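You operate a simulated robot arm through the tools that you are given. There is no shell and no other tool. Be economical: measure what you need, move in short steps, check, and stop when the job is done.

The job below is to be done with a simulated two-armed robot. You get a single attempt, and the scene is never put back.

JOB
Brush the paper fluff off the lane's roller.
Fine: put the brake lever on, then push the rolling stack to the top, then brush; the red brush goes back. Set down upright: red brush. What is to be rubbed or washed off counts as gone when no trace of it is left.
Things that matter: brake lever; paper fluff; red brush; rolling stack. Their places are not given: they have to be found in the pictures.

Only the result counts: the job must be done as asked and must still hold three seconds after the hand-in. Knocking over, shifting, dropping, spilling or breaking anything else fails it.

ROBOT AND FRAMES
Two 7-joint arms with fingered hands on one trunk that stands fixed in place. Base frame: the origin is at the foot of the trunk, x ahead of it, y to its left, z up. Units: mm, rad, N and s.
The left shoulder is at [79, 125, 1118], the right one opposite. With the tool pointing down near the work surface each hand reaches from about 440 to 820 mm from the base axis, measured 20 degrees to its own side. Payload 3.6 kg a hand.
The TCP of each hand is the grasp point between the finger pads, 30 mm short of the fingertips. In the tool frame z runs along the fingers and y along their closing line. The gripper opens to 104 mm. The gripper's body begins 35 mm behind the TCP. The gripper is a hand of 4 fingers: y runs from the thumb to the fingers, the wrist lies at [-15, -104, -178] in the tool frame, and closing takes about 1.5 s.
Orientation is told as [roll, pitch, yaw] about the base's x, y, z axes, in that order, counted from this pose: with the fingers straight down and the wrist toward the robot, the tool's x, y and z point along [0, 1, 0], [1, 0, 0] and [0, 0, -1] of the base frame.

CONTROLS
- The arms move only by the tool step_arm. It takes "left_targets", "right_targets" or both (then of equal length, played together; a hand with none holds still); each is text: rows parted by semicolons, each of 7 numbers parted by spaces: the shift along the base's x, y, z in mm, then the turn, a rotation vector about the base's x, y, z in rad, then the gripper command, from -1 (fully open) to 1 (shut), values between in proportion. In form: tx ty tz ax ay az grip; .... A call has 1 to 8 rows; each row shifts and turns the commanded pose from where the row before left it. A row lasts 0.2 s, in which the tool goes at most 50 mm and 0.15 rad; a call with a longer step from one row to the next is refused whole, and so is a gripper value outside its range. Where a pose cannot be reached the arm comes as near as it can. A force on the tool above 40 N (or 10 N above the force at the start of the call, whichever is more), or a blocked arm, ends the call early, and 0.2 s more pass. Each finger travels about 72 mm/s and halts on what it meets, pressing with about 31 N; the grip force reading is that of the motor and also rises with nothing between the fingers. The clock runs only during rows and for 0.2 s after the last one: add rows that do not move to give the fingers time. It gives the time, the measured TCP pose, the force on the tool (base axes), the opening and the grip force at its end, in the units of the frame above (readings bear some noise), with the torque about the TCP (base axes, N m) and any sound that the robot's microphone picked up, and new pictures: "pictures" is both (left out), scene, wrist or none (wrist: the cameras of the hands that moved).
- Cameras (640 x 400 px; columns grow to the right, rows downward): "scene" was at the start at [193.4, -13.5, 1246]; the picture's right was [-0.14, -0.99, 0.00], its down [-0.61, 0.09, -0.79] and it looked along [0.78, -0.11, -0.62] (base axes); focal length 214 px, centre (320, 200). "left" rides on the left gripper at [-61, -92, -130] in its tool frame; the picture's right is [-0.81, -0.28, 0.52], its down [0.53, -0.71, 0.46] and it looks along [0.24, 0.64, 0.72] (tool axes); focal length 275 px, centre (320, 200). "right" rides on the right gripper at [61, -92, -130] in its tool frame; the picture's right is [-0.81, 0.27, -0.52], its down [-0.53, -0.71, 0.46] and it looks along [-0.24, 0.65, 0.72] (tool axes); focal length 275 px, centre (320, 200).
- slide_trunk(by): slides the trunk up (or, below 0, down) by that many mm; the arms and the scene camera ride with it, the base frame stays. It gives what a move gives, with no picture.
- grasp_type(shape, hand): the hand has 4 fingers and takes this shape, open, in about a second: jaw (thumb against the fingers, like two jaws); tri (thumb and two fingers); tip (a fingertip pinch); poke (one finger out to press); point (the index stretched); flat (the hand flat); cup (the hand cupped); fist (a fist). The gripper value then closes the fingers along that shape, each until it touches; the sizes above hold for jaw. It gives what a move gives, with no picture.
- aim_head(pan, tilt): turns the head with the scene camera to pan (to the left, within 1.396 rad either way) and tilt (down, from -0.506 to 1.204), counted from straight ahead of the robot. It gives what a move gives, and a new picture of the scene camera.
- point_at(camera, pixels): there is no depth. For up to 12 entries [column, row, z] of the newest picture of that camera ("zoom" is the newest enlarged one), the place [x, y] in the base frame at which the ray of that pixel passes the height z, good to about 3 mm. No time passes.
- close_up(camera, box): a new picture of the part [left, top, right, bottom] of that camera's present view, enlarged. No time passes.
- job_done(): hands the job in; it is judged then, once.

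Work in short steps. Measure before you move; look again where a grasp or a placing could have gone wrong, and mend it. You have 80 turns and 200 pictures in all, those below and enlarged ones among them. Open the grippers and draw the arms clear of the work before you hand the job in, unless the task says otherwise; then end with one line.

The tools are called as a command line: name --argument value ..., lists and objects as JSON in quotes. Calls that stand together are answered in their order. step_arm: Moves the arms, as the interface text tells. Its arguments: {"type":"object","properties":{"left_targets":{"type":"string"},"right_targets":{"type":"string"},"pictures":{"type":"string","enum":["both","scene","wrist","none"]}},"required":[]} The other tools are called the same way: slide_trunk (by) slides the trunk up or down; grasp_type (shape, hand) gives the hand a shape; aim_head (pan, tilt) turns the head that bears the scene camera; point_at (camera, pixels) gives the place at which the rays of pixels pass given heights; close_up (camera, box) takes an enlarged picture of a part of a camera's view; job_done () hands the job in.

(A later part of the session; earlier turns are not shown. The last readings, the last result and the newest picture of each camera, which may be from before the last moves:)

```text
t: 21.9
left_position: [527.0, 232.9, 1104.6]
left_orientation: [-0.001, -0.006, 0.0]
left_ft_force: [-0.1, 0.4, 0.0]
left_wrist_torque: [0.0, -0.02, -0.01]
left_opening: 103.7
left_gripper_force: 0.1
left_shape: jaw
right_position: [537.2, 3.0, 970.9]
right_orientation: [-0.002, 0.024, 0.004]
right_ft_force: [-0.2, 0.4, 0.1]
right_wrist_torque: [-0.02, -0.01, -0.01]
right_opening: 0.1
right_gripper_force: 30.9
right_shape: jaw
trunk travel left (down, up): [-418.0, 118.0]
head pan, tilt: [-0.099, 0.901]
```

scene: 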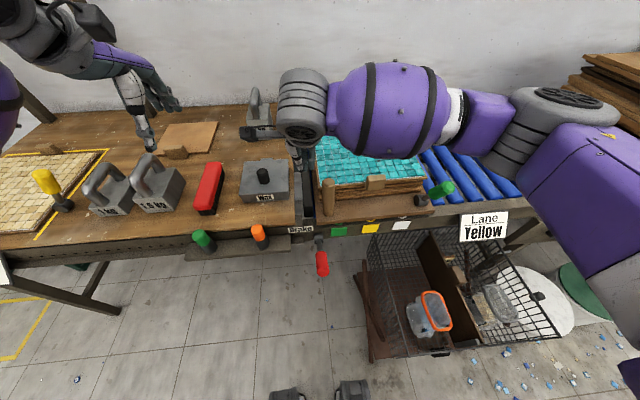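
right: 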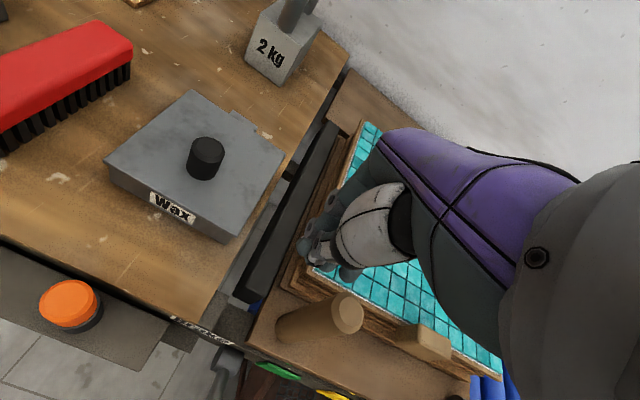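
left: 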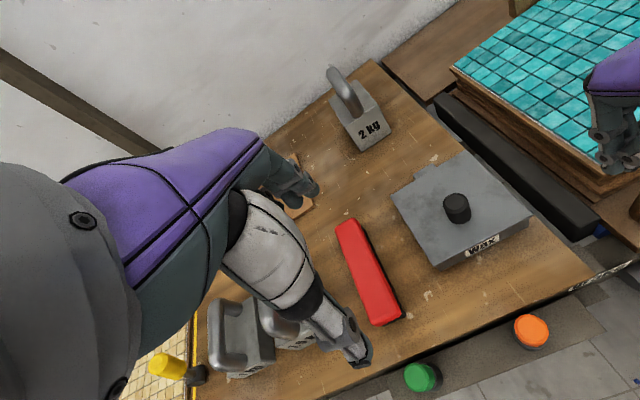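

The right hand is closed at (537,3,971), left of the peg (−63). I lower it to z≈850.

step_arm --right_targets "0 0 -30 0 0 0 1; 0 0 -30 0 0 0 1; 0 0 -30 0 0 0 1; 0 0 -30 0 0 0 1"

close_up --camera "scene" --box '[240, 100, 400, 260]'

```text
t: 22.9
left_position: [527.6, 232.4, 1104.2]
left_orientation: [0.0, -0.005, 0.0]
left_ft_force: [0.4, -0.4, -0.4]
left_wrist_torque: [0.02, 0.01, -0.03]
left_opening: 103.7
left_gripper_force: 0.0
left_shape: jaw
right_position: [533.3, 5.0, 849.5]
right_orientation: [0.001, 0.024, 0.003]
right_ft_force: [-0.4, -0.2, -0.4]
right_wrist_torque: [-0.02, -0.05, -0.01]
right_opening: 0.0
right_gripper_force: 31.3
right_shape: jaw
trunk travel left (down, up): [-418.0, 118.0]
head pan, tilt: [-0.099, 0.901]
```

scene: 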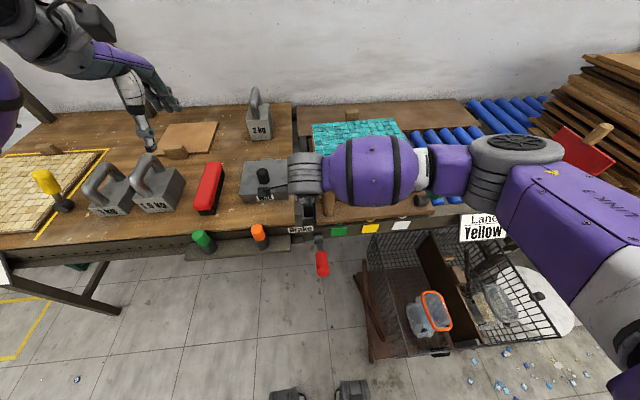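
right: 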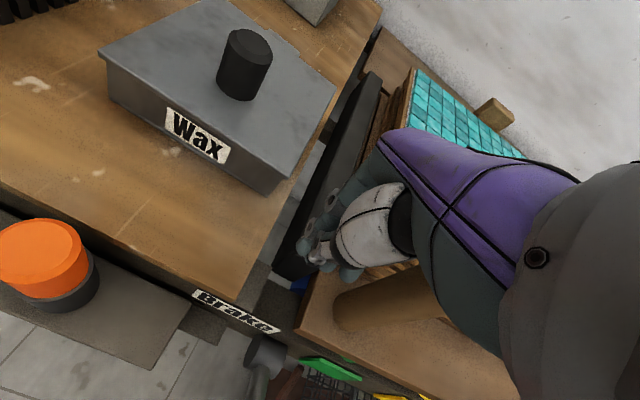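

```text
2.50 times, centred on (320, 180) of scene
```

zoom: 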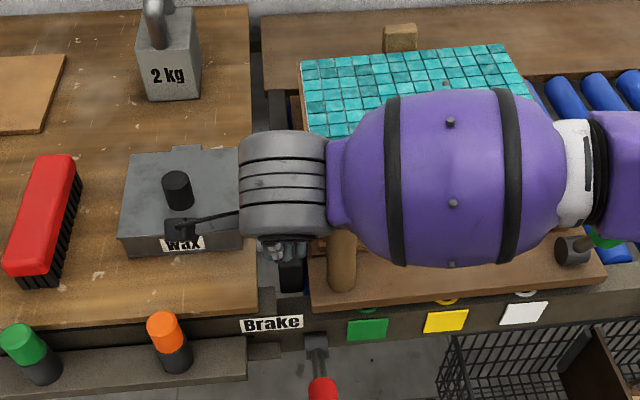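

I push slowly toward −y to find contact with the peg.

step_arm --right_targets "0 -10 0 0 0 0 1; 0 -10 0 0 0 0 1; 0 -8 0 0 0 0 1; 0 -8 0 0 0 0 1; 0 -8 0 0 0 0 1"

```text
t: 24.1
left_position: [527.4, 232.0, 1103.5]
left_orientation: [-0.001, -0.005, -0.001]
left_ft_force: [-0.3, 0.0, 0.1]
left_wrist_torque: [-0.01, -0.01, 0.0]
left_opening: 103.8
left_gripper_force: 0.0
left_shape: jaw
right_position: [535.9, -41.8, 851.4]
right_orientation: [-0.001, 0.024, 0.004]
right_ft_force: [2.2, 5.3, 1.3]
right_wrist_torque: [0.0, -0.03, 0.1]
right_opening: 0.1
right_gripper_force: 30.9
right_shape: jaw
trunk travel left (down, up): [-418.0, 118.0]
head pan, tilt: [-0.099, 0.901]
```

scene: 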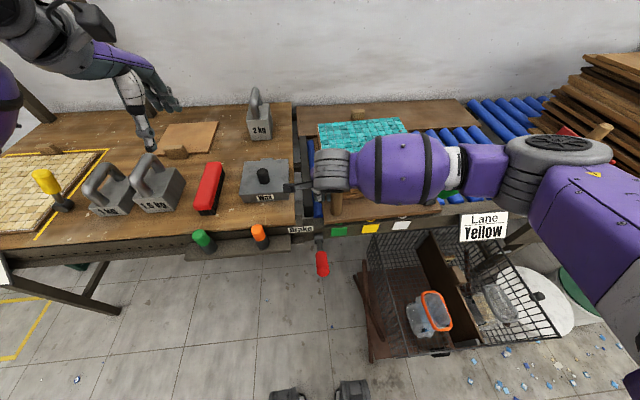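
right: 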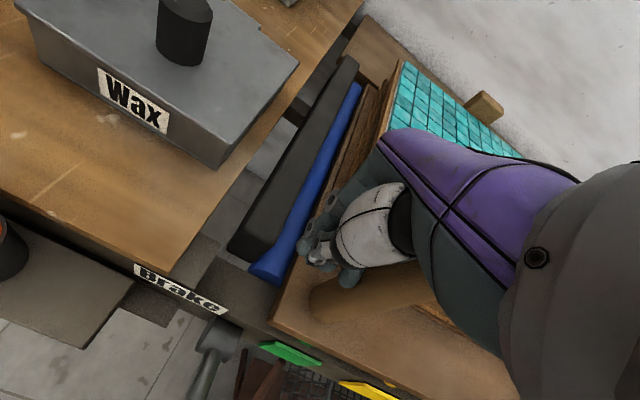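

The sled rolls with only 5 N; a roller comes out at its left. I keep pushing gently.

step_arm --right_targets "0 -10 0 0 0 0 1; 0 -12 0 0 0 0 1; 0 -12 0 0 0 0 1; 0 -12 0 0 0 0 1; 0 -12 0 0 0 0 1; 0 -12 0 0 0 0 1; 0 -12 0 0 0 0 1; 0 -8 0 0 0 0 1"

```text
t: 25.9
left_position: [527.0, 233.5, 1104.9]
left_orientation: [-0.002, -0.004, -0.001]
left_ft_force: [1.1, 0.4, -0.3]
left_wrist_torque: [0.01, 0.0, 0.0]
left_opening: 103.5
left_gripper_force: 0.1
left_shape: jaw
right_position: [532.8, -132.5, 849.0]
right_orientation: [-0.001, 0.026, 0.002]
right_ft_force: [2.7, 7.2, 5.9]
right_wrist_torque: [-0.14, -0.09, 0.13]
right_opening: 0.0
right_gripper_force: 31.0
right_shape: jaw
trunk travel left (down, up): [-418.0, 118.0]
head pan, tilt: [-0.099, 0.901]
```

scene: 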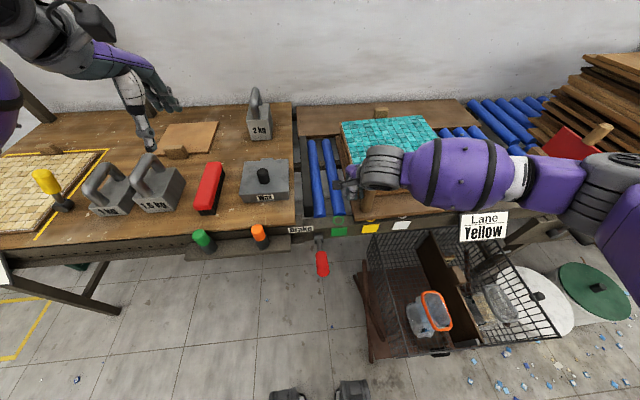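
right: 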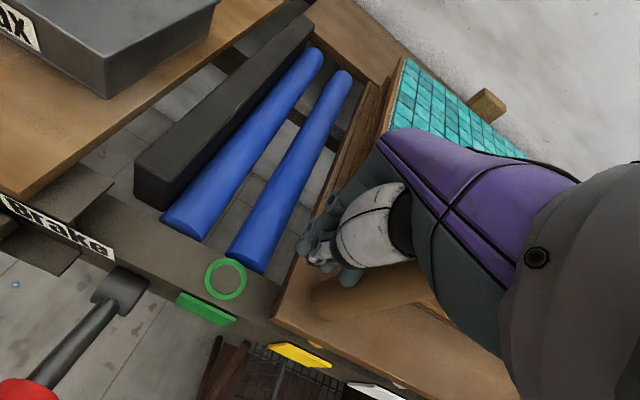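

Going well; two rollers show, no fluff yet. I keep pushing.

step_arm --right_targets "0 -10 0 0 0 0 1; 0 -12 0 0 0 0 1; 0 -12 0 0 0 0 1; 0 -12 0 0 0 0 1; 0 -12 0 0 0 0 1; 0 -12 0 0 0 0 1; 0 -12 0 0 0 0 1; 0 -8 0 0 0 0 1"

```text
t: 27.8
left_position: [527.9, 232.6, 1103.3]
left_orientation: [-0.002, -0.005, 0.002]
left_ft_force: [-0.3, 0.5, 0.9]
left_wrist_torque: [0.01, 0.03, -0.01]
left_opening: 103.9
left_gripper_force: 0.1
left_shape: jaw
right_position: [535.8, -223.4, 850.5]
right_orientation: [0.0, 0.027, 0.003]
right_ft_force: [2.5, 7.1, 4.4]
right_wrist_torque: [-0.12, -0.06, 0.13]
right_opening: 0.1
right_gripper_force: 31.1
right_shape: jaw
trunk travel left (down, up): [-418.0, 118.0]
head pan, tilt: [-0.099, 0.901]
```

scene: 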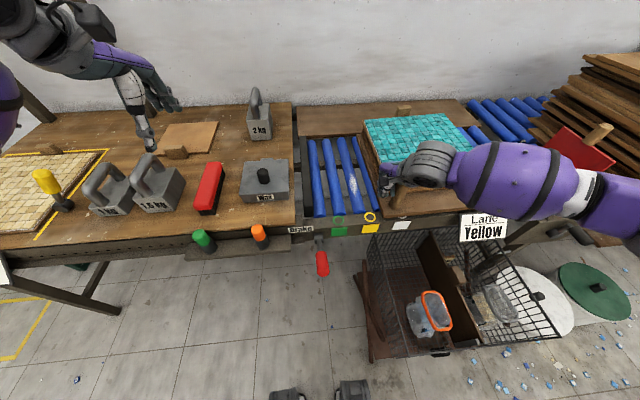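
right: 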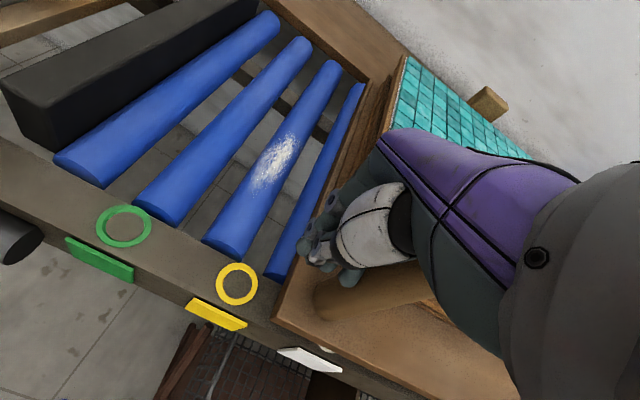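

The fluff shows at (352,185) on the third roller. I keep pushing the stack to the top end.

step_arm --right_targets "0 -10 0 0 0 0 1; 0 -12 0 0 0 0 1; 0 -12 0 0 0 0 1; 0 -12 0 0 0 0 1; 0 -12 0 0 0 0 1; 0 -12 0 0 0 0 1; 0 -8 0 0 0 0 1"

```text
t: 29.4
left_position: [527.1, 232.6, 1103.7]
left_orientation: [-0.001, -0.004, 0.001]
left_ft_force: [0.9, -0.3, -0.6]
left_wrist_torque: [0.03, 0.0, 0.0]
left_opening: 103.7
left_gripper_force: 0.0
left_shape: jaw
right_position: [537.0, -300.6, 853.4]
right_orientation: [-0.001, 0.023, 0.003]
right_ft_force: [1.8, 6.9, 5.7]
right_wrist_torque: [-0.12, -0.06, 0.14]
right_opening: 0.2
right_gripper_force: 31.5
right_shape: jaw
trunk travel left (down, up): [-418.0, 118.0]
head pan, tilt: [-0.099, 0.901]
```

scene: 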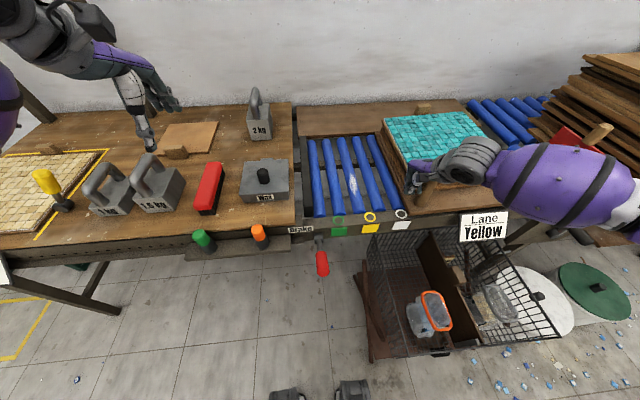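
right: 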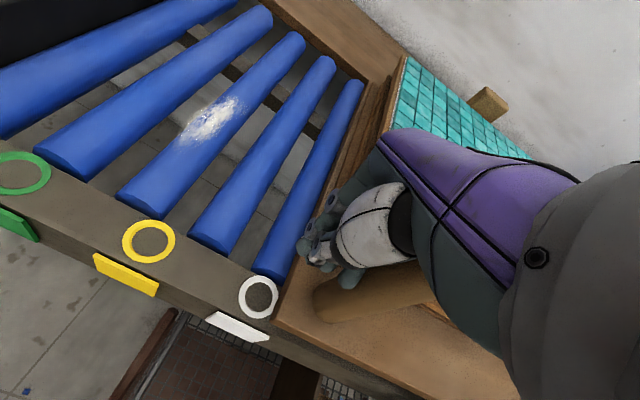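

I turn the head to see the space between the sled and the red gate before pushing on.

aim_head --pan -0.75 --tilt 0.8

close_up --camera "scene" --box '[200, 80, 460, 242]'

```text
t: 30.4
left_position: [528.2, 232.9, 1104.9]
left_orientation: [-0.003, -0.005, -0.001]
left_ft_force: [0.2, 0.4, 0.3]
left_wrist_torque: [-0.05, -0.03, -0.04]
left_opening: 103.9
left_gripper_force: 0.1
left_shape: jaw
right_position: [535.6, -300.0, 850.6]
right_orientation: [-0.001, 0.024, 0.003]
right_ft_force: [1.9, 3.9, 2.6]
right_wrist_torque: [-0.05, -0.03, 0.07]
right_opening: 0.2
right_gripper_force: 31.3
right_shape: jaw
trunk travel left (down, up): [-418.0, 118.0]
head pan, tilt: [-0.75, 0.799]
```

scene: 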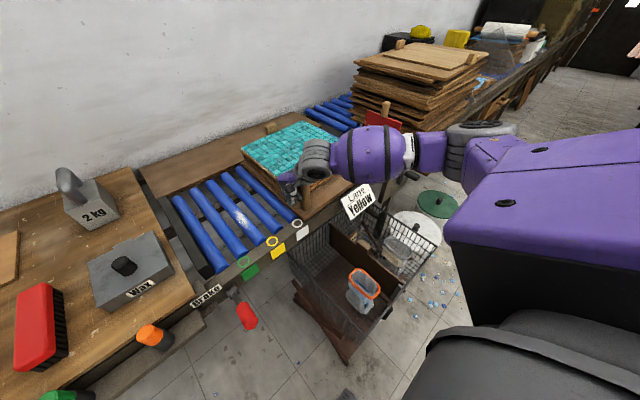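

```text
2.46 times, centred on (330, 161) of scene
```

zoom: 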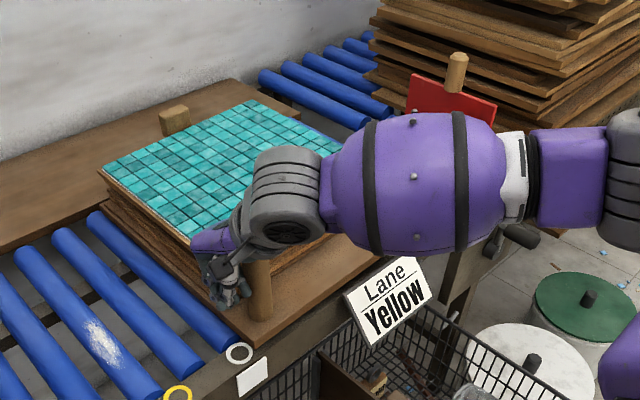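

Right of the sled some rollers still are free before the gate. I push on in short pieces, watching the force.

step_arm --right_targets "0 -8 0 0 0 0 1; 0 -10 0 0 0 0 1; 0 -10 0 0 0 0 1; 0 -10 0 0 0 0 1; 0 -6 0 0 0 0 1" --pictures "scene"

close_up --camera "scene" --box '[200, 80, 460, 242]'

```text
t: 31.6
left_position: [528.9, 232.2, 1105.3]
left_orientation: [-0.002, -0.004, -0.001]
left_ft_force: [-0.7, -0.1, 0.9]
left_wrist_torque: [-0.01, 0.01, -0.04]
left_opening: 103.5
left_gripper_force: 0.1
left_shape: jaw
right_position: [536.4, -345.9, 850.9]
right_orientation: [-0.002, 0.024, 0.002]
right_ft_force: [3.5, 6.9, 3.8]
right_wrist_torque: [-0.1, -0.05, 0.13]
right_opening: 0.2
right_gripper_force: 30.6
right_shape: jaw
trunk travel left (down, up): [-418.0, 118.0]
head pan, tilt: [-0.75, 0.799]
```

scene: 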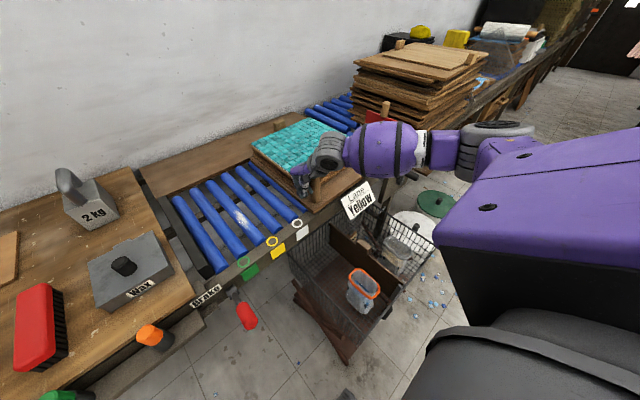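

```text
2.46 times, centred on (330, 161) of scene
```

zoom: 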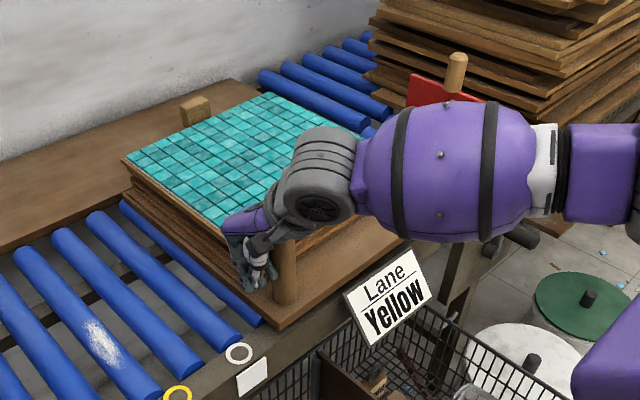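

step_arm --right_targets "0 -8 0 0 0 0 1; 0 -10 0 0 0 0 1; 0 -10 0 0 0 0 1; 0 -10 0 0 0 0 1; 0 -6 0 0 0 0 1" --pictures "scene"

close_up --camera "scene" --box '[200, 80, 460, 242]'

```text
t: 32.8
left_position: [527.4, 233.1, 1104.5]
left_orientation: [0.0, -0.007, 0.001]
left_ft_force: [-0.6, 0.3, 0.7]
left_wrist_torque: [0.0, 0.0, 0.02]
left_opening: 103.6
left_gripper_force: 0.1
left_shape: jaw
right_position: [535.4, -386.4, 851.7]
right_orientation: [-0.004, 0.026, 0.003]
right_ft_force: [2.8, 8.1, 5.9]
right_wrist_torque: [-0.14, -0.08, 0.12]
right_opening: 0.1
right_gripper_force: 31.0
right_shape: jaw
trunk travel left (down, up): [-418.0, 118.0]
head pan, tilt: [-0.75, 0.799]
```

scene: 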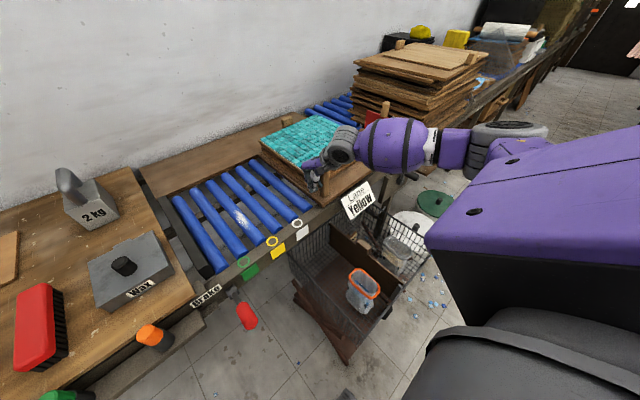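

```text
2.46 times, centred on (330, 161) of scene
```

zoom: 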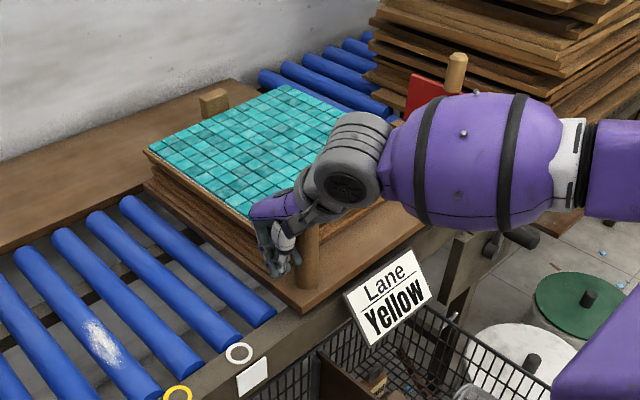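

step_arm --right_targets "0 -8 0 0 0 0 1; 0 -8 0 0 0 0 1; 0 -8 0 0 0 0 1; 0 -8 0 0 0 0 1"

close_up --camera "scene" --box '[200, 80, 460, 242]'

```text
t: 33.8
left_position: [527.1, 233.5, 1102.5]
left_orientation: [-0.003, -0.005, 0.0]
left_ft_force: [-0.3, 1.5, -1.0]
left_wrist_torque: [-0.01, 0.01, -0.03]
left_opening: 103.6
left_gripper_force: 0.0
left_shape: jaw
right_position: [536.2, -419.0, 852.6]
right_orientation: [-0.002, 0.025, 0.004]
right_ft_force: [1.8, 10.0, 5.3]
right_wrist_torque: [-0.14, -0.07, 0.12]
right_opening: 0.2
right_gripper_force: 31.4
right_shape: jaw
trunk travel left (down, up): [-418.0, 118.0]
head pan, tilt: [-0.75, 0.799]
```

scene: 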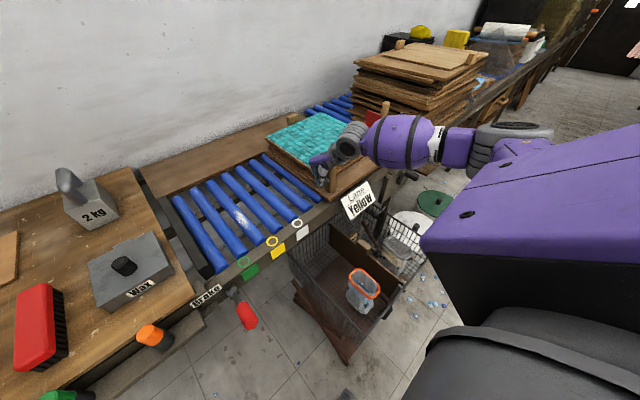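
right: 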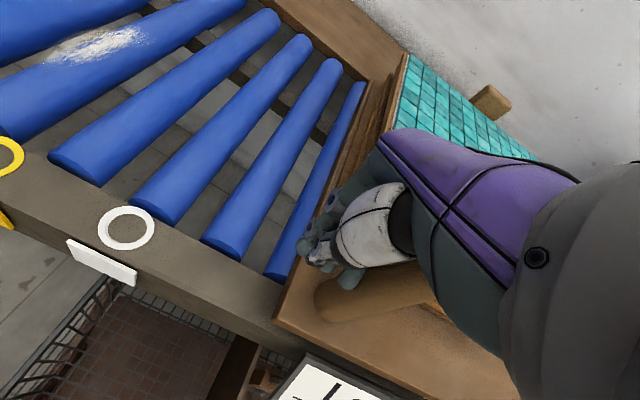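

```text
2.46 times, centred on (330, 161) of scene
```

zoom: 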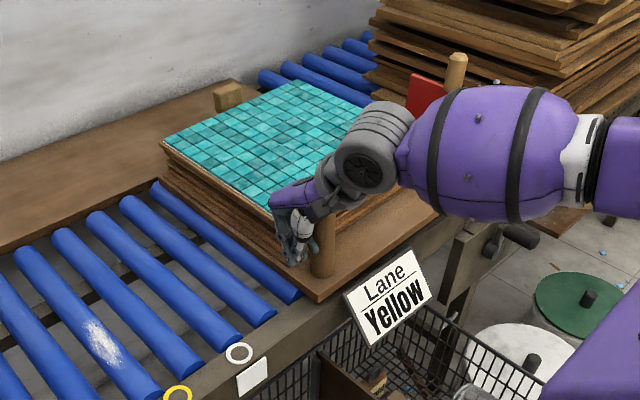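

Still moving freely. I continue.

step_arm --right_targets "0 -8 0 0 0 0 1; 0 -8 0 0 0 0 1; 0 -8 0 0 0 0 1; 0 -8 0 0 0 0 1; 0 -8 0 0 0 0 1; 0 -8 0 0 0 0 1" --pictures "none"

close_up --camera "scene" --box '[220, 60, 480, 222]'

```text
t: 34.4
left_position: [528.4, 232.0, 1104.4]
left_orientation: [-0.001, -0.004, -0.002]
left_ft_force: [-0.6, -1.0, 0.7]
left_wrist_torque: [0.06, -0.01, 0.05]
left_opening: 103.6
left_gripper_force: 0.0
left_shape: jaw
right_position: [537.9, -419.5, 851.6]
right_orientation: [0.026, 0.017, 0.021]
right_ft_force: [1.4, 17.1, 4.3]
right_wrist_torque: [0.0, -0.04, 0.13]
right_opening: 0.0
right_gripper_force: 31.2
right_shape: jaw
trunk travel left (down, up): [-418.0, 118.0]
head pan, tilt: [-0.75, 0.799]
stopped in row 2 (right hand): the force on the tool passed its limit at 44 N (the readings are from after the stop); the commanded pose is now the measured one
```

```text
2.46 times, centred on (350, 141) of scene
```

zoom: 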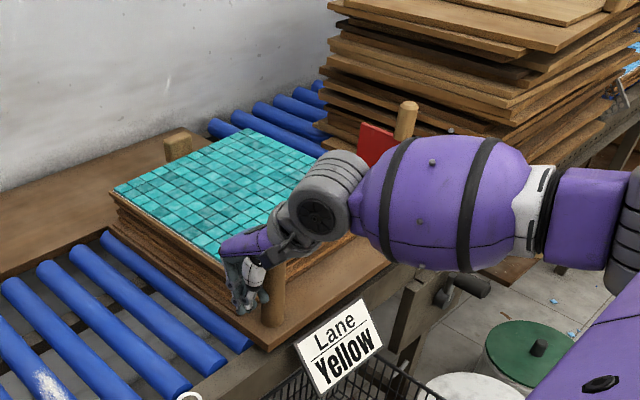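

A hard stop at y≈−420 (44 N): the stack is at the top. I back off slowly and check that the brake holds it.

step_arm --right_targets "0 5 0 0 0 0 1; 0 10 0 0 0 0 1; 0 15 0 0 0 0 1; 0 20 5 0 0 0 1; -10 20 20 0 0 0 1; -10 0 30 0 0 0 1; -10 0 40 0 0 0 1"

close_up --camera "scene" --box '[220, 60, 480, 222]'

```text
t: 36.0
left_position: [528.3, 231.6, 1105.0]
left_orientation: [0.0, -0.004, -0.002]
left_ft_force: [0.1, 0.5, 0.1]
left_wrist_torque: [-0.01, -0.02, -0.02]
left_opening: 103.4
left_gripper_force: 0.0
left_shape: jaw
right_position: [505.5, -354.7, 945.7]
right_orientation: [0.013, 0.022, 0.015]
right_ft_force: [-0.1, -0.3, -0.4]
right_wrist_torque: [0.01, -0.01, 0.04]
right_opening: 0.0
right_gripper_force: 30.4
right_shape: jaw
trunk travel left (down, up): [-418.0, 118.0]
head pan, tilt: [-0.75, 0.799]
```

scene: 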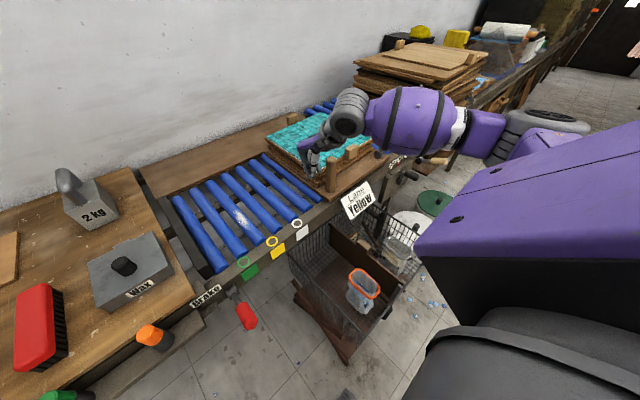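
right: 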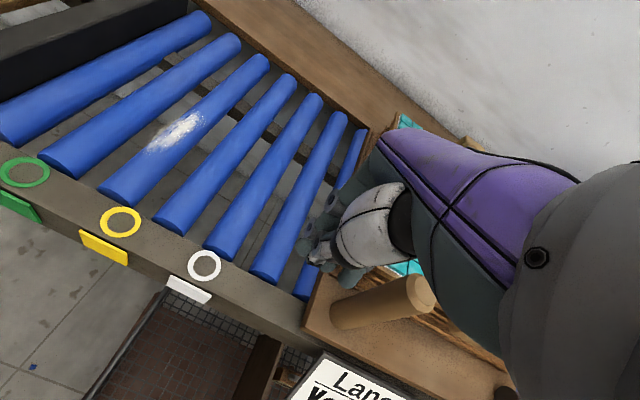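

```text
2.46 times, centred on (350, 141) of scene
```

zoom: 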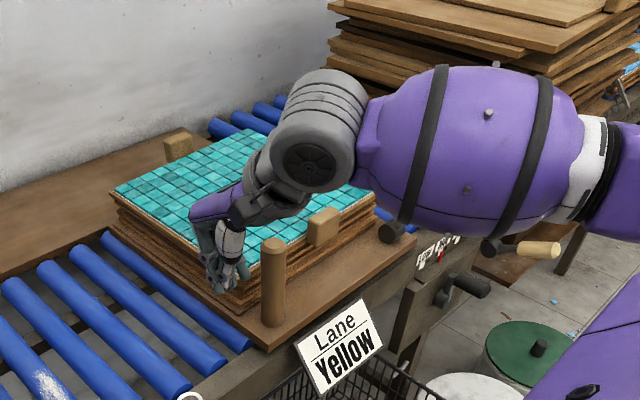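

The stack holds at the top. Now I move the right arm aside, aim the head at the brush and lane, and measure brush and fluff.

step_arm --right_targets "0 -15 40 0 0 0 0; 0 -15 40 0 0 0 -1; 0 -15 40 0 0 0 -1; 0 -15 30 0 0 0 -1; 0 -15 0 0 0 0 -1" --pictures "none"

aim_head --pan 0.1 --tilt 0.85

close_up --camera "scene" --box '[200, 120, 440, 270]'

close_up --camera "left" --box '[280, 180, 520, 340]'

```text
t: 37.2
left_position: [527.0, 232.8, 1104.7]
left_orientation: [-0.001, -0.005, 0.0]
left_ft_force: [0.7, 0.0, 0.0]
left_wrist_torque: [0.02, 0.01, 0.01]
left_opening: 103.6
left_gripper_force: 0.0
left_shape: jaw
right_position: [507.5, -430.4, 1097.1]
right_orientation: [0.016, 0.022, 0.018]
right_ft_force: [0.2, -0.6, 0.3]
right_wrist_torque: [0.02, -0.03, 0.01]
right_opening: 103.5
right_gripper_force: 0.0
right_shape: jaw
trunk travel left (down, up): [-418.0, 118.0]
head pan, tilt: [-0.75, 0.799]
```

```text
t: 38.3
left_position: [528.0, 231.5, 1104.1]
left_orientation: [-0.001, -0.004, 0.0]
left_ft_force: [0.9, -0.3, -0.6]
left_wrist_torque: [0.01, 0.0, 0.03]
left_opening: 103.6
left_gripper_force: 0.1
left_shape: jaw
right_position: [508.5, -431.3, 1097.1]
right_orientation: [0.016, 0.023, 0.017]
right_ft_force: [-0.6, 0.2, 0.4]
right_wrist_torque: [-0.03, -0.01, 0.01]
right_opening: 103.4
right_gripper_force: 0.1
right_shape: jaw
trunk travel left (down, up): [-418.0, 118.0]
head pan, tilt: [0.099, 0.85]
```

scene: 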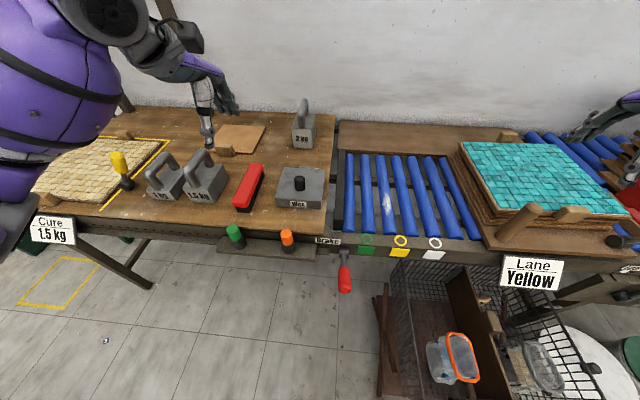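

```text
2.67 times, centred on (320, 195) of scene
```

zoom: 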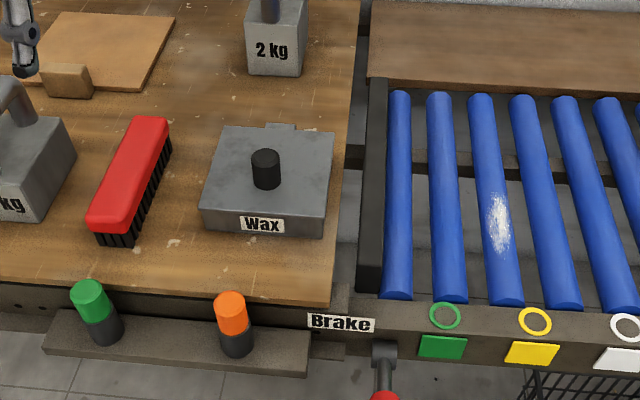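

```text
2.50 times, centred on (400, 260) of left
```

zoom: 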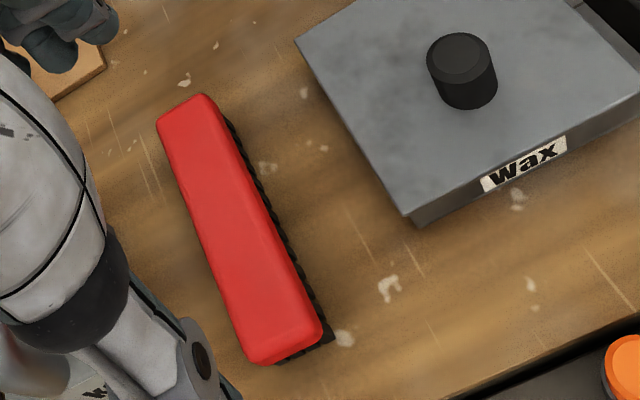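

point_at --camera "left" --pixels '[[335, 227, 850], [355, 218, 850], [374, 325, 850], [401, 311, 850], [335, 227, 830], [355, 218, 830], [374, 325, 830], [401, 311, 830]]'

point_at --camera "scene" --pixels '[[249.5, 164, 850], [263, 164, 850], [233, 202, 850], [247, 207, 850], [249.5, 164, 830], [263, 164, 830], [233, 202, 830], [247, 207, 830], [384, 192, 770], [390, 214, 770], [376, 157, 770], [391, 234, 770]]'

point_at --camera "right" --pixels '[[200, 113, 770], [155, 148, 770]]'

```text
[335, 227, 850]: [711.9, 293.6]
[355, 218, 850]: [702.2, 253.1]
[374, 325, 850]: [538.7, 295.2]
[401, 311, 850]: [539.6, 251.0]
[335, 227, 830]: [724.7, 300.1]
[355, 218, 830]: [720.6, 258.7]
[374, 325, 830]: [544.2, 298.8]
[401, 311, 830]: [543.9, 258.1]
```

```text
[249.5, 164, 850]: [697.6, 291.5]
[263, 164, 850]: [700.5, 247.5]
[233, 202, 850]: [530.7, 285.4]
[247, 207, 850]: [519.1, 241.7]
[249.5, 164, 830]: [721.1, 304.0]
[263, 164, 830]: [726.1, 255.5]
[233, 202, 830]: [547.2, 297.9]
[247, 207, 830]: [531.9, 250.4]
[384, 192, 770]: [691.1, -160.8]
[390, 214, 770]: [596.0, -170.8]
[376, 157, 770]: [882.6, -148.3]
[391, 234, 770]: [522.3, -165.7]
```

```text
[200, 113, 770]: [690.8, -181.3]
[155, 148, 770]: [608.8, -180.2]
```

Brush: top z≈840, x 538–715, y 250–297. Fluff about x 615–722, y −172, z 739. I measure the table height and the 1.5 kg weight's position for clearance.

point_at --camera "scene" --pixels '[[325.5, 233.5, 800], [325.5, 233.5, 770], [223, 190, 800], [228, 178, 830], [222, 160, 900], [210, 155, 900], [267, 193, 830]]'

point_at --camera "left" --pixels '[[594, 274, 800], [594, 274, 770]]'

close_up --camera "scene" --box '[130, 130, 290, 230]'

```text
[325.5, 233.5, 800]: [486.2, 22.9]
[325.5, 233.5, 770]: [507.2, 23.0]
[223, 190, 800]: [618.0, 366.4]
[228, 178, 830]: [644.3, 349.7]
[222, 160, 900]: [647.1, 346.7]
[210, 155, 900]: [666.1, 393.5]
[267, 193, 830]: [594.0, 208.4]
```

```text
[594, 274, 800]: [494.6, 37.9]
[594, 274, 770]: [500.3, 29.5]
```

```text
4.00 times, centred on (210, 180) of scene
```

zoom: 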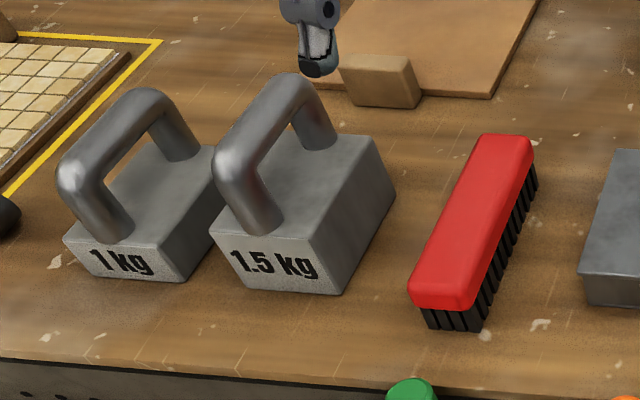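

Table z≈783, so the brush is about 57 mm high. The 1.5 kg handle sits left of the brush, so I use the right hand (wrist over the wax block, yaw +90°), and first draw the left arm away.

step_arm --left_targets "-10 20 5 0 0 0 -1; -10 20 5 0 0 0 -1; -10 20 5 0 0 0 -1; -10 20 5 0 0 0 -1; -10 20 5 0 0 0 -1; -10 20 5 0 0 0 -1; -10 10 5 0 0 0 -1; -10 0 5 0 0 0 -1" --right_targets "8 40 -5 0 0 0.05 -1; 8 45 -5 0 0 0.1 -1; 8 45 -5 0 0 0.1 -1; 8 45 -5 0 0 0.1 -1; 8 45 -5 0 0 0.1 -1; 8 45 -5 0 0 0.1 -1; 8 45 -5 0 0 0.1 -1; 8 40 -5 0 0 0.1 -1"

```text
t: 40.1
left_position: [447.7, 362.6, 1143.9]
left_orientation: [-0.002, -0.005, 0.001]
left_ft_force: [-0.3, 0.2, 0.6]
left_wrist_torque: [-0.01, 0.05, -0.01]
left_opening: 103.8
left_gripper_force: 0.0
left_shape: jaw
right_position: [570.2, -79.3, 1057.2]
right_orientation: [0.014, 0.024, 0.768]
right_ft_force: [0.4, 0.7, -0.2]
right_wrist_torque: [-0.02, -0.01, 0.01]
right_opening: 103.8
right_gripper_force: 0.1
right_shape: jaw
trunk travel left (down, up): [-418.0, 118.0]
head pan, tilt: [0.099, 0.85]
```

scene: 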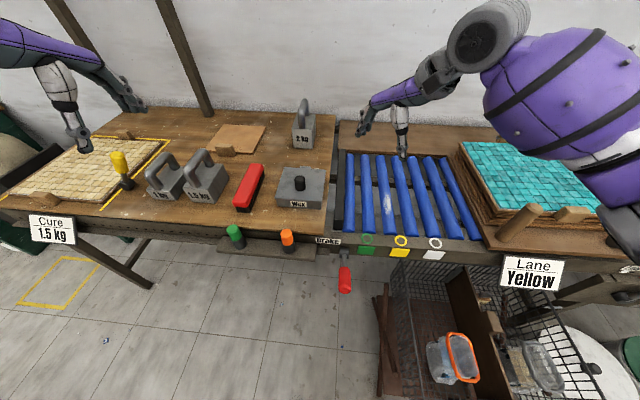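
right: 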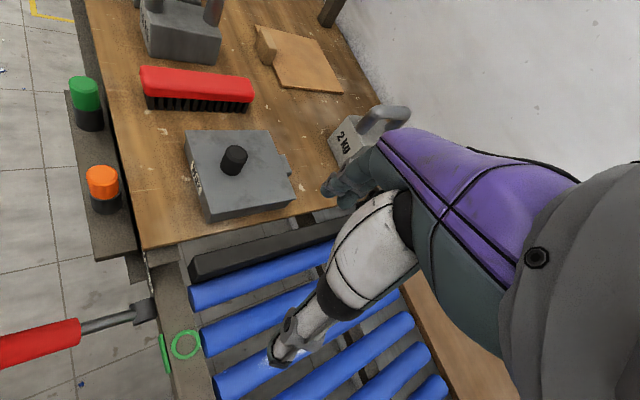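
left: 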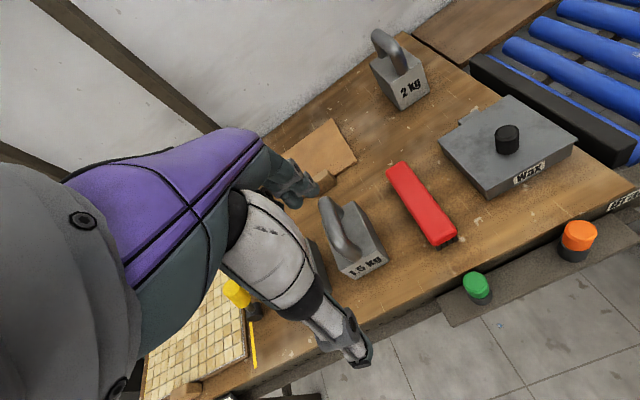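

Reaching well. I continue to above the brush, finishing the yaw.

step_arm --right_targets "7 44 0 0 0 0.1 -1; 7 44 0 0 0 0.1 -1; 7 44 0 0 0 0.1 -1; 7 44 0 0 0 0.1 -1; 7 44 0 0 0 0.1 -1; 7 44 -10 0 0 0.1 -0.6; 7 44 -20 0 0 0.1 -0.35; 7 44 -20 0 0 0.1 -0.35"

```text
t: 41.9
left_position: [447.9, 361.8, 1144.1]
left_orientation: [0.002, -0.006, 0.0]
left_ft_force: [0.1, 0.0, 0.3]
left_wrist_torque: [-0.03, 0.0, 0.0]
left_opening: 103.7
left_gripper_force: 0.1
left_shape: jaw
right_position: [577.1, -40.3, 1052.2]
right_orientation: [0.015, 0.021, 0.858]
right_ft_force: [0.0, -0.8, 0.2]
right_wrist_torque: [0.02, 0.01, -0.01]
right_opening: 70.7
right_gripper_force: 0.1
right_shape: jaw
right hand out of reach, approached as far as the arm can: row 1, 2, 3, 4, 5, 6, 7, 8
trunk travel left (down, up): [-418.0, 118.0]
head pan, tilt: [0.099, 0.85]
```

scene: 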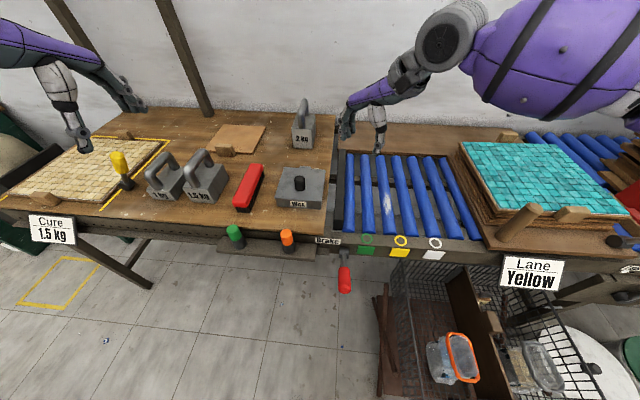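
right: 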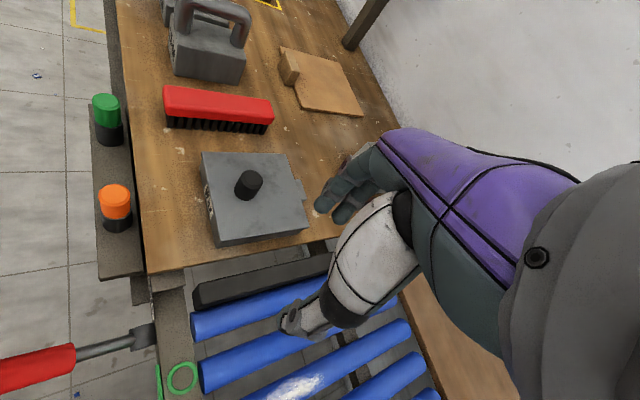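

The right arm can't cross further. So the left hand must take the brush; I triangulate the 1.5 kg weight's handle for clearance.

point_at --camera "left" --pixels '[[325, 203, 920], [325, 203, 880], [355, 250, 920], [355, 250, 880], [393, 165, 840], [447, 240, 840]]'

point_at --camera "right" --pixels '[[250, 12, 920], [250, 12, 880], [183, 5, 920], [183, 5, 880]]'

point_at --camera "scene" --pixels '[[205, 150, 920], [205, 150, 880], [188, 168, 920], [188, 168, 880]]'

```text
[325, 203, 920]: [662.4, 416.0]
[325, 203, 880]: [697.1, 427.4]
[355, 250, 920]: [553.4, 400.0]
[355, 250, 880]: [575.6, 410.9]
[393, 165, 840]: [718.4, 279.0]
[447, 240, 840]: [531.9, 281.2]
```

```text
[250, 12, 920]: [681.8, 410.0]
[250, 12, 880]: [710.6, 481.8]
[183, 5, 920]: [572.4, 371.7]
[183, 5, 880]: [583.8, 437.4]
```

```text
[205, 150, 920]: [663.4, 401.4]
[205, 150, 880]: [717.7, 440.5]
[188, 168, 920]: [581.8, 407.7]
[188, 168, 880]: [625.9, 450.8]
```

The handle bar lies at y≈405, z≈915, x 560–670; the left thumb should clear it by about 10 mm with a slight roll. I send the right arm back right and bring the left hand over the brush turning −90°.

step_arm --left_targets "18 -10 0 0 0 -0.145 -1; 18 -10 0 0 0 -0.145 -1; 18 -10 0 0 0 -0.145 -1; 18 -10 0 0 0 -0.145 -1; 18 -10 -10 0 0 -0.145 -1; 18 -10 -10 0 0 -0.145 -1; 18 -10 -10 0 0 -0.145 -1; 18 -10 -10 0 0 -0.145 -1" --right_targets "-8 -40 5 0 0 -0.1 -1; -8 -45 5 0 0 -0.1 -1; -8 -45 5 0 0 -0.1 -1; -8 -45 5 0 0 -0.1 -1; -8 -45 5 0 0 -0.1 -1; -8 -45 5 0 0 -0.1 -1; -8 -45 5 0 0 -0.1 -1; -8 -45 5 0 0 -0.1 -1"

```text
t: 43.7
left_position: [592.8, 280.5, 1103.8]
left_orientation: [0.0, -0.004, -1.163]
left_ft_force: [-0.3, -0.3, -0.3]
left_wrist_torque: [0.01, -0.01, -0.02]
left_opening: 103.8
left_gripper_force: 0.1
left_shape: jaw
right_position: [517.6, -391.7, 1090.1]
right_orientation: [0.015, 0.023, 0.056]
right_ft_force: [-0.1, -0.2, 0.7]
right_wrist_torque: [0.01, 0.0, 0.0]
right_opening: 103.7
right_gripper_force: 0.0
right_shape: jaw
trunk travel left (down, up): [-418.0, 118.0]
head pan, tilt: [0.099, 0.85]
```

scene: 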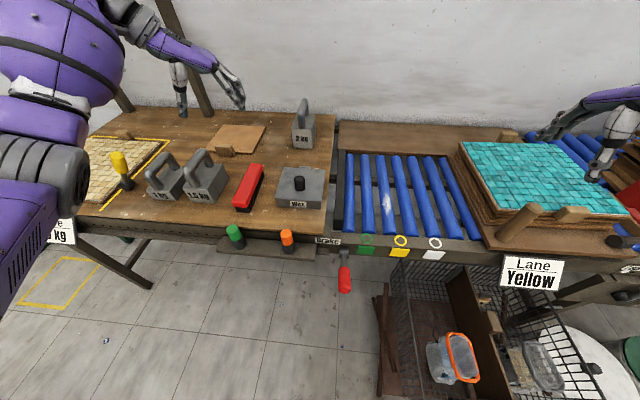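
right: 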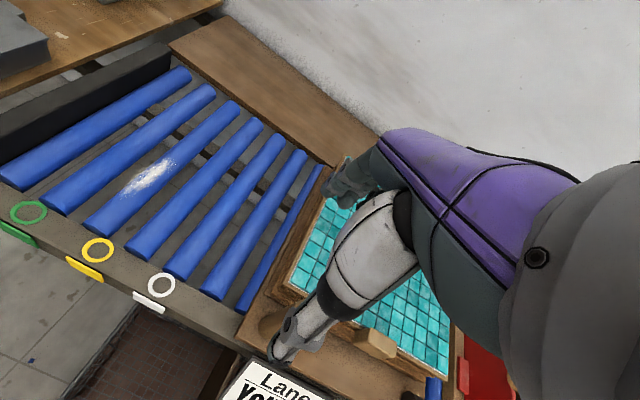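
left: 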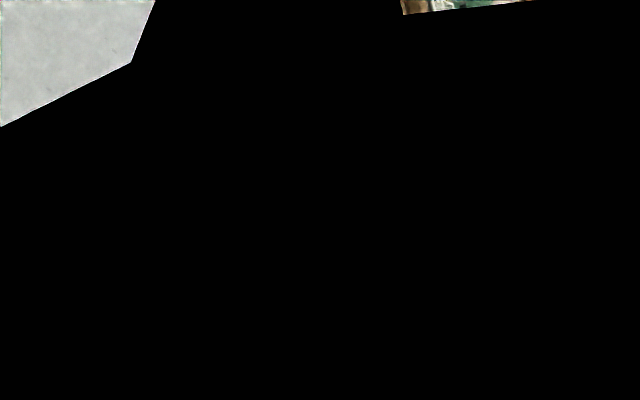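

The left camera's view is blocked here, but the arm follows. I continue to above the brush with the rest of the yaw.

step_arm --left_targets "9 -3 -20 0 0 -0.12 -0.8; 9 -3 -20 0 0 -0.12 -0.7; 8 -3 -20 0 0 -0.12 -0.7; 8 -3 -20 0.05 0 -0.05 -0.7; 0 0 -20 0.05 0 0 -0.7"

close_up --camera "scene" --box '[130, 60, 330, 220]'

```text
t: 44.9
left_position: [627.0, 271.3, 1003.7]
left_orientation: [0.0, 0.096, -1.572]
left_ft_force: [0.7, -0.1, -0.2]
left_wrist_torque: [0.01, 0.04, 0.05]
left_opening: 88.7
left_gripper_force: 0.0
left_shape: jaw
right_position: [518.7, -390.2, 1091.3]
right_orientation: [0.015, 0.023, 0.058]
right_ft_force: [-0.3, -0.2, -0.5]
right_wrist_torque: [0.0, -0.02, 0.0]
right_opening: 103.5
right_gripper_force: 0.0
right_shape: jaw
trunk travel left (down, up): [-418.0, 118.0]
head pan, tilt: [0.099, 0.85]
```

scene: 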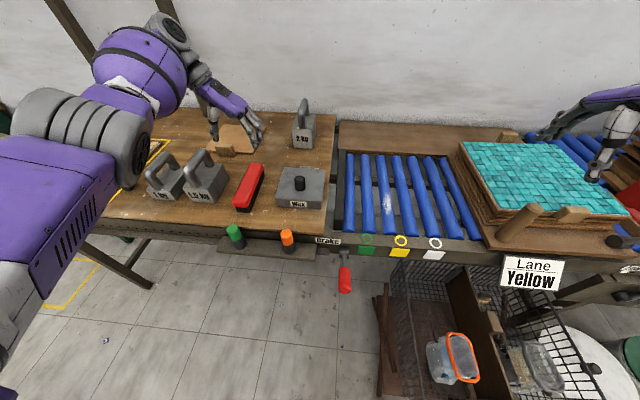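
left: 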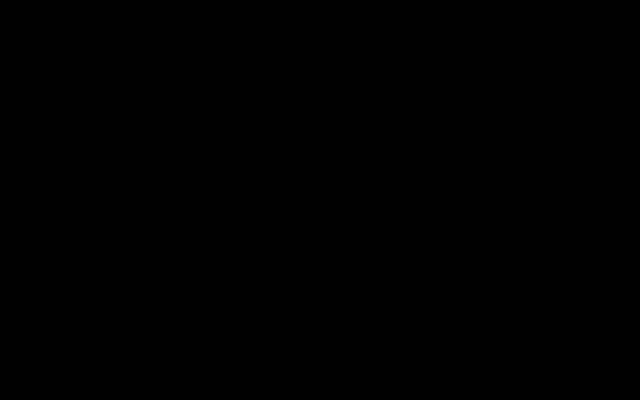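

```text
2.50 times, centred on (230, 140) of scene
```

zoom: 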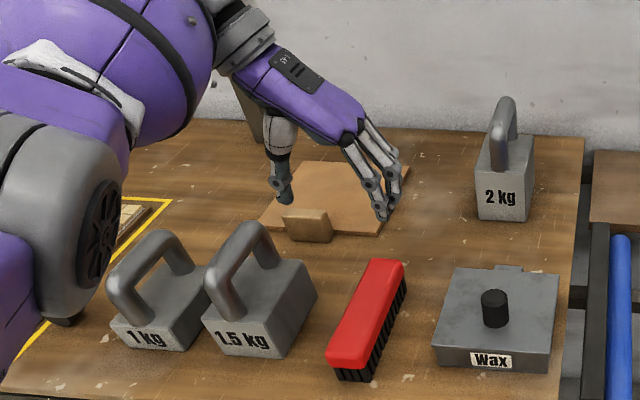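

The hand is lined up above the brush, thumb on the weight's side. I descend in stages: first 90 mm.

step_arm --left_targets "0 0 -20 0 0 0 -0.6; 0 0 -25 0 0 0 -0.6; 0 0 -25 0 0 0 -0.6; 0 0 -20 0 0 0 -0.6" --pictures "none"

close_up --camera "scene" --box '[80, 80, 300, 230]'

close_up --camera "right" --box '[0, 0, 320, 200]'

```text
t: 45.9
left_position: [624.6, 273.0, 914.8]
left_orientation: [0.002, 0.096, -1.571]
left_ft_force: [-0.7, 0.5, 0.5]
left_wrist_torque: [0.01, -0.02, 0.02]
left_opening: 83.2
left_gripper_force: 0.1
left_shape: jaw
right_position: [518.1, -389.7, 1090.5]
right_orientation: [0.014, 0.021, 0.057]
right_ft_force: [0.0, 0.5, -0.8]
right_wrist_torque: [-0.03, -0.01, 0.03]
right_opening: 103.6
right_gripper_force: 0.0
right_shape: jaw
trunk travel left (down, up): [-418.0, 118.0]
head pan, tilt: [0.099, 0.85]
```

```text
2.67 times, centred on (190, 155) of scene
```

zoom: 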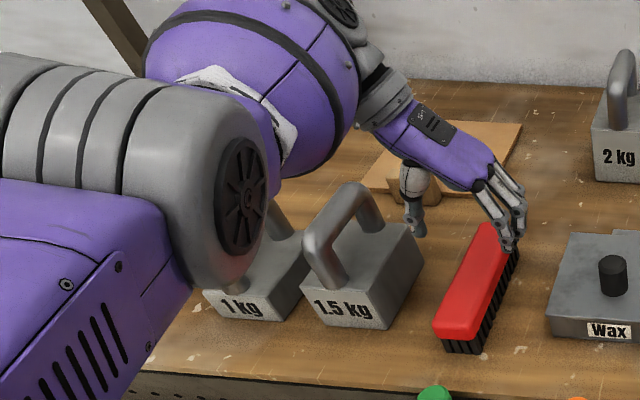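

```text
2.00 times, centred on (160, 100) of right
```

zoom: 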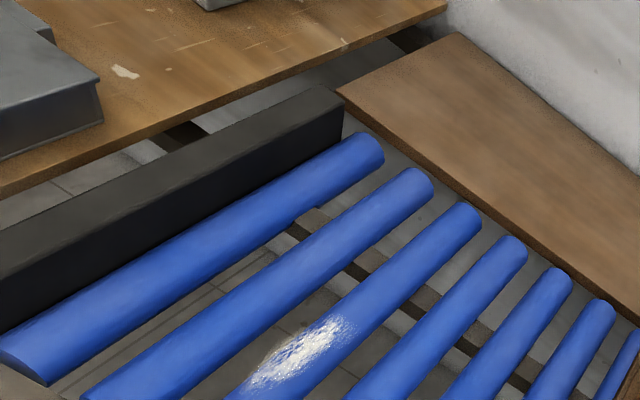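

step_arm --left_targets "2 -1 -20 0 0 0 -0.6; 0 0 -20 0 0 0 -0.6" --pictures "none"

close_up --camera "scene" --box '[150, 100, 310, 210]'

```text
t: 46.5
left_position: [618.3, 270.1, 874.1]
left_orientation: [0.003, 0.096, -1.57]
left_ft_force: [-0.3, 0.0, -0.8]
left_wrist_torque: [0.01, 0.02, 0.03]
left_opening: 83.6
left_gripper_force: 0.1
left_shape: jaw
left hand out of reach, approached as far as the arm can: row 1
right_position: [518.3, -390.2, 1090.0]
right_orientation: [0.015, 0.022, 0.058]
right_ft_force: [-0.6, -0.5, -0.1]
right_wrist_torque: [0.01, 0.0, 0.0]
right_opening: 103.8
right_gripper_force: 0.0
right_shape: jaw
trunk travel left (down, up): [-418.0, 118.0]
head pan, tilt: [0.099, 0.85]
```

```text
3.64 times, centred on (230, 155) of scene
```

zoom: 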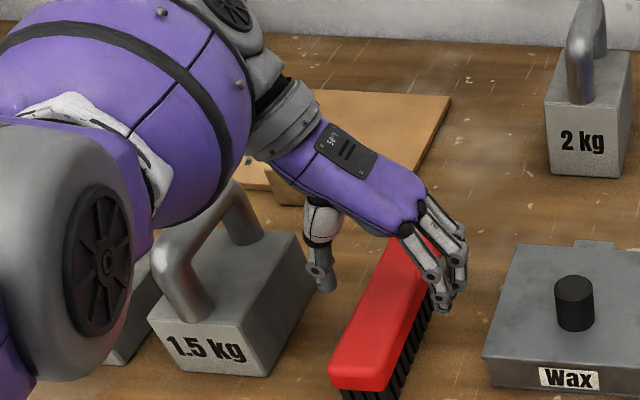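

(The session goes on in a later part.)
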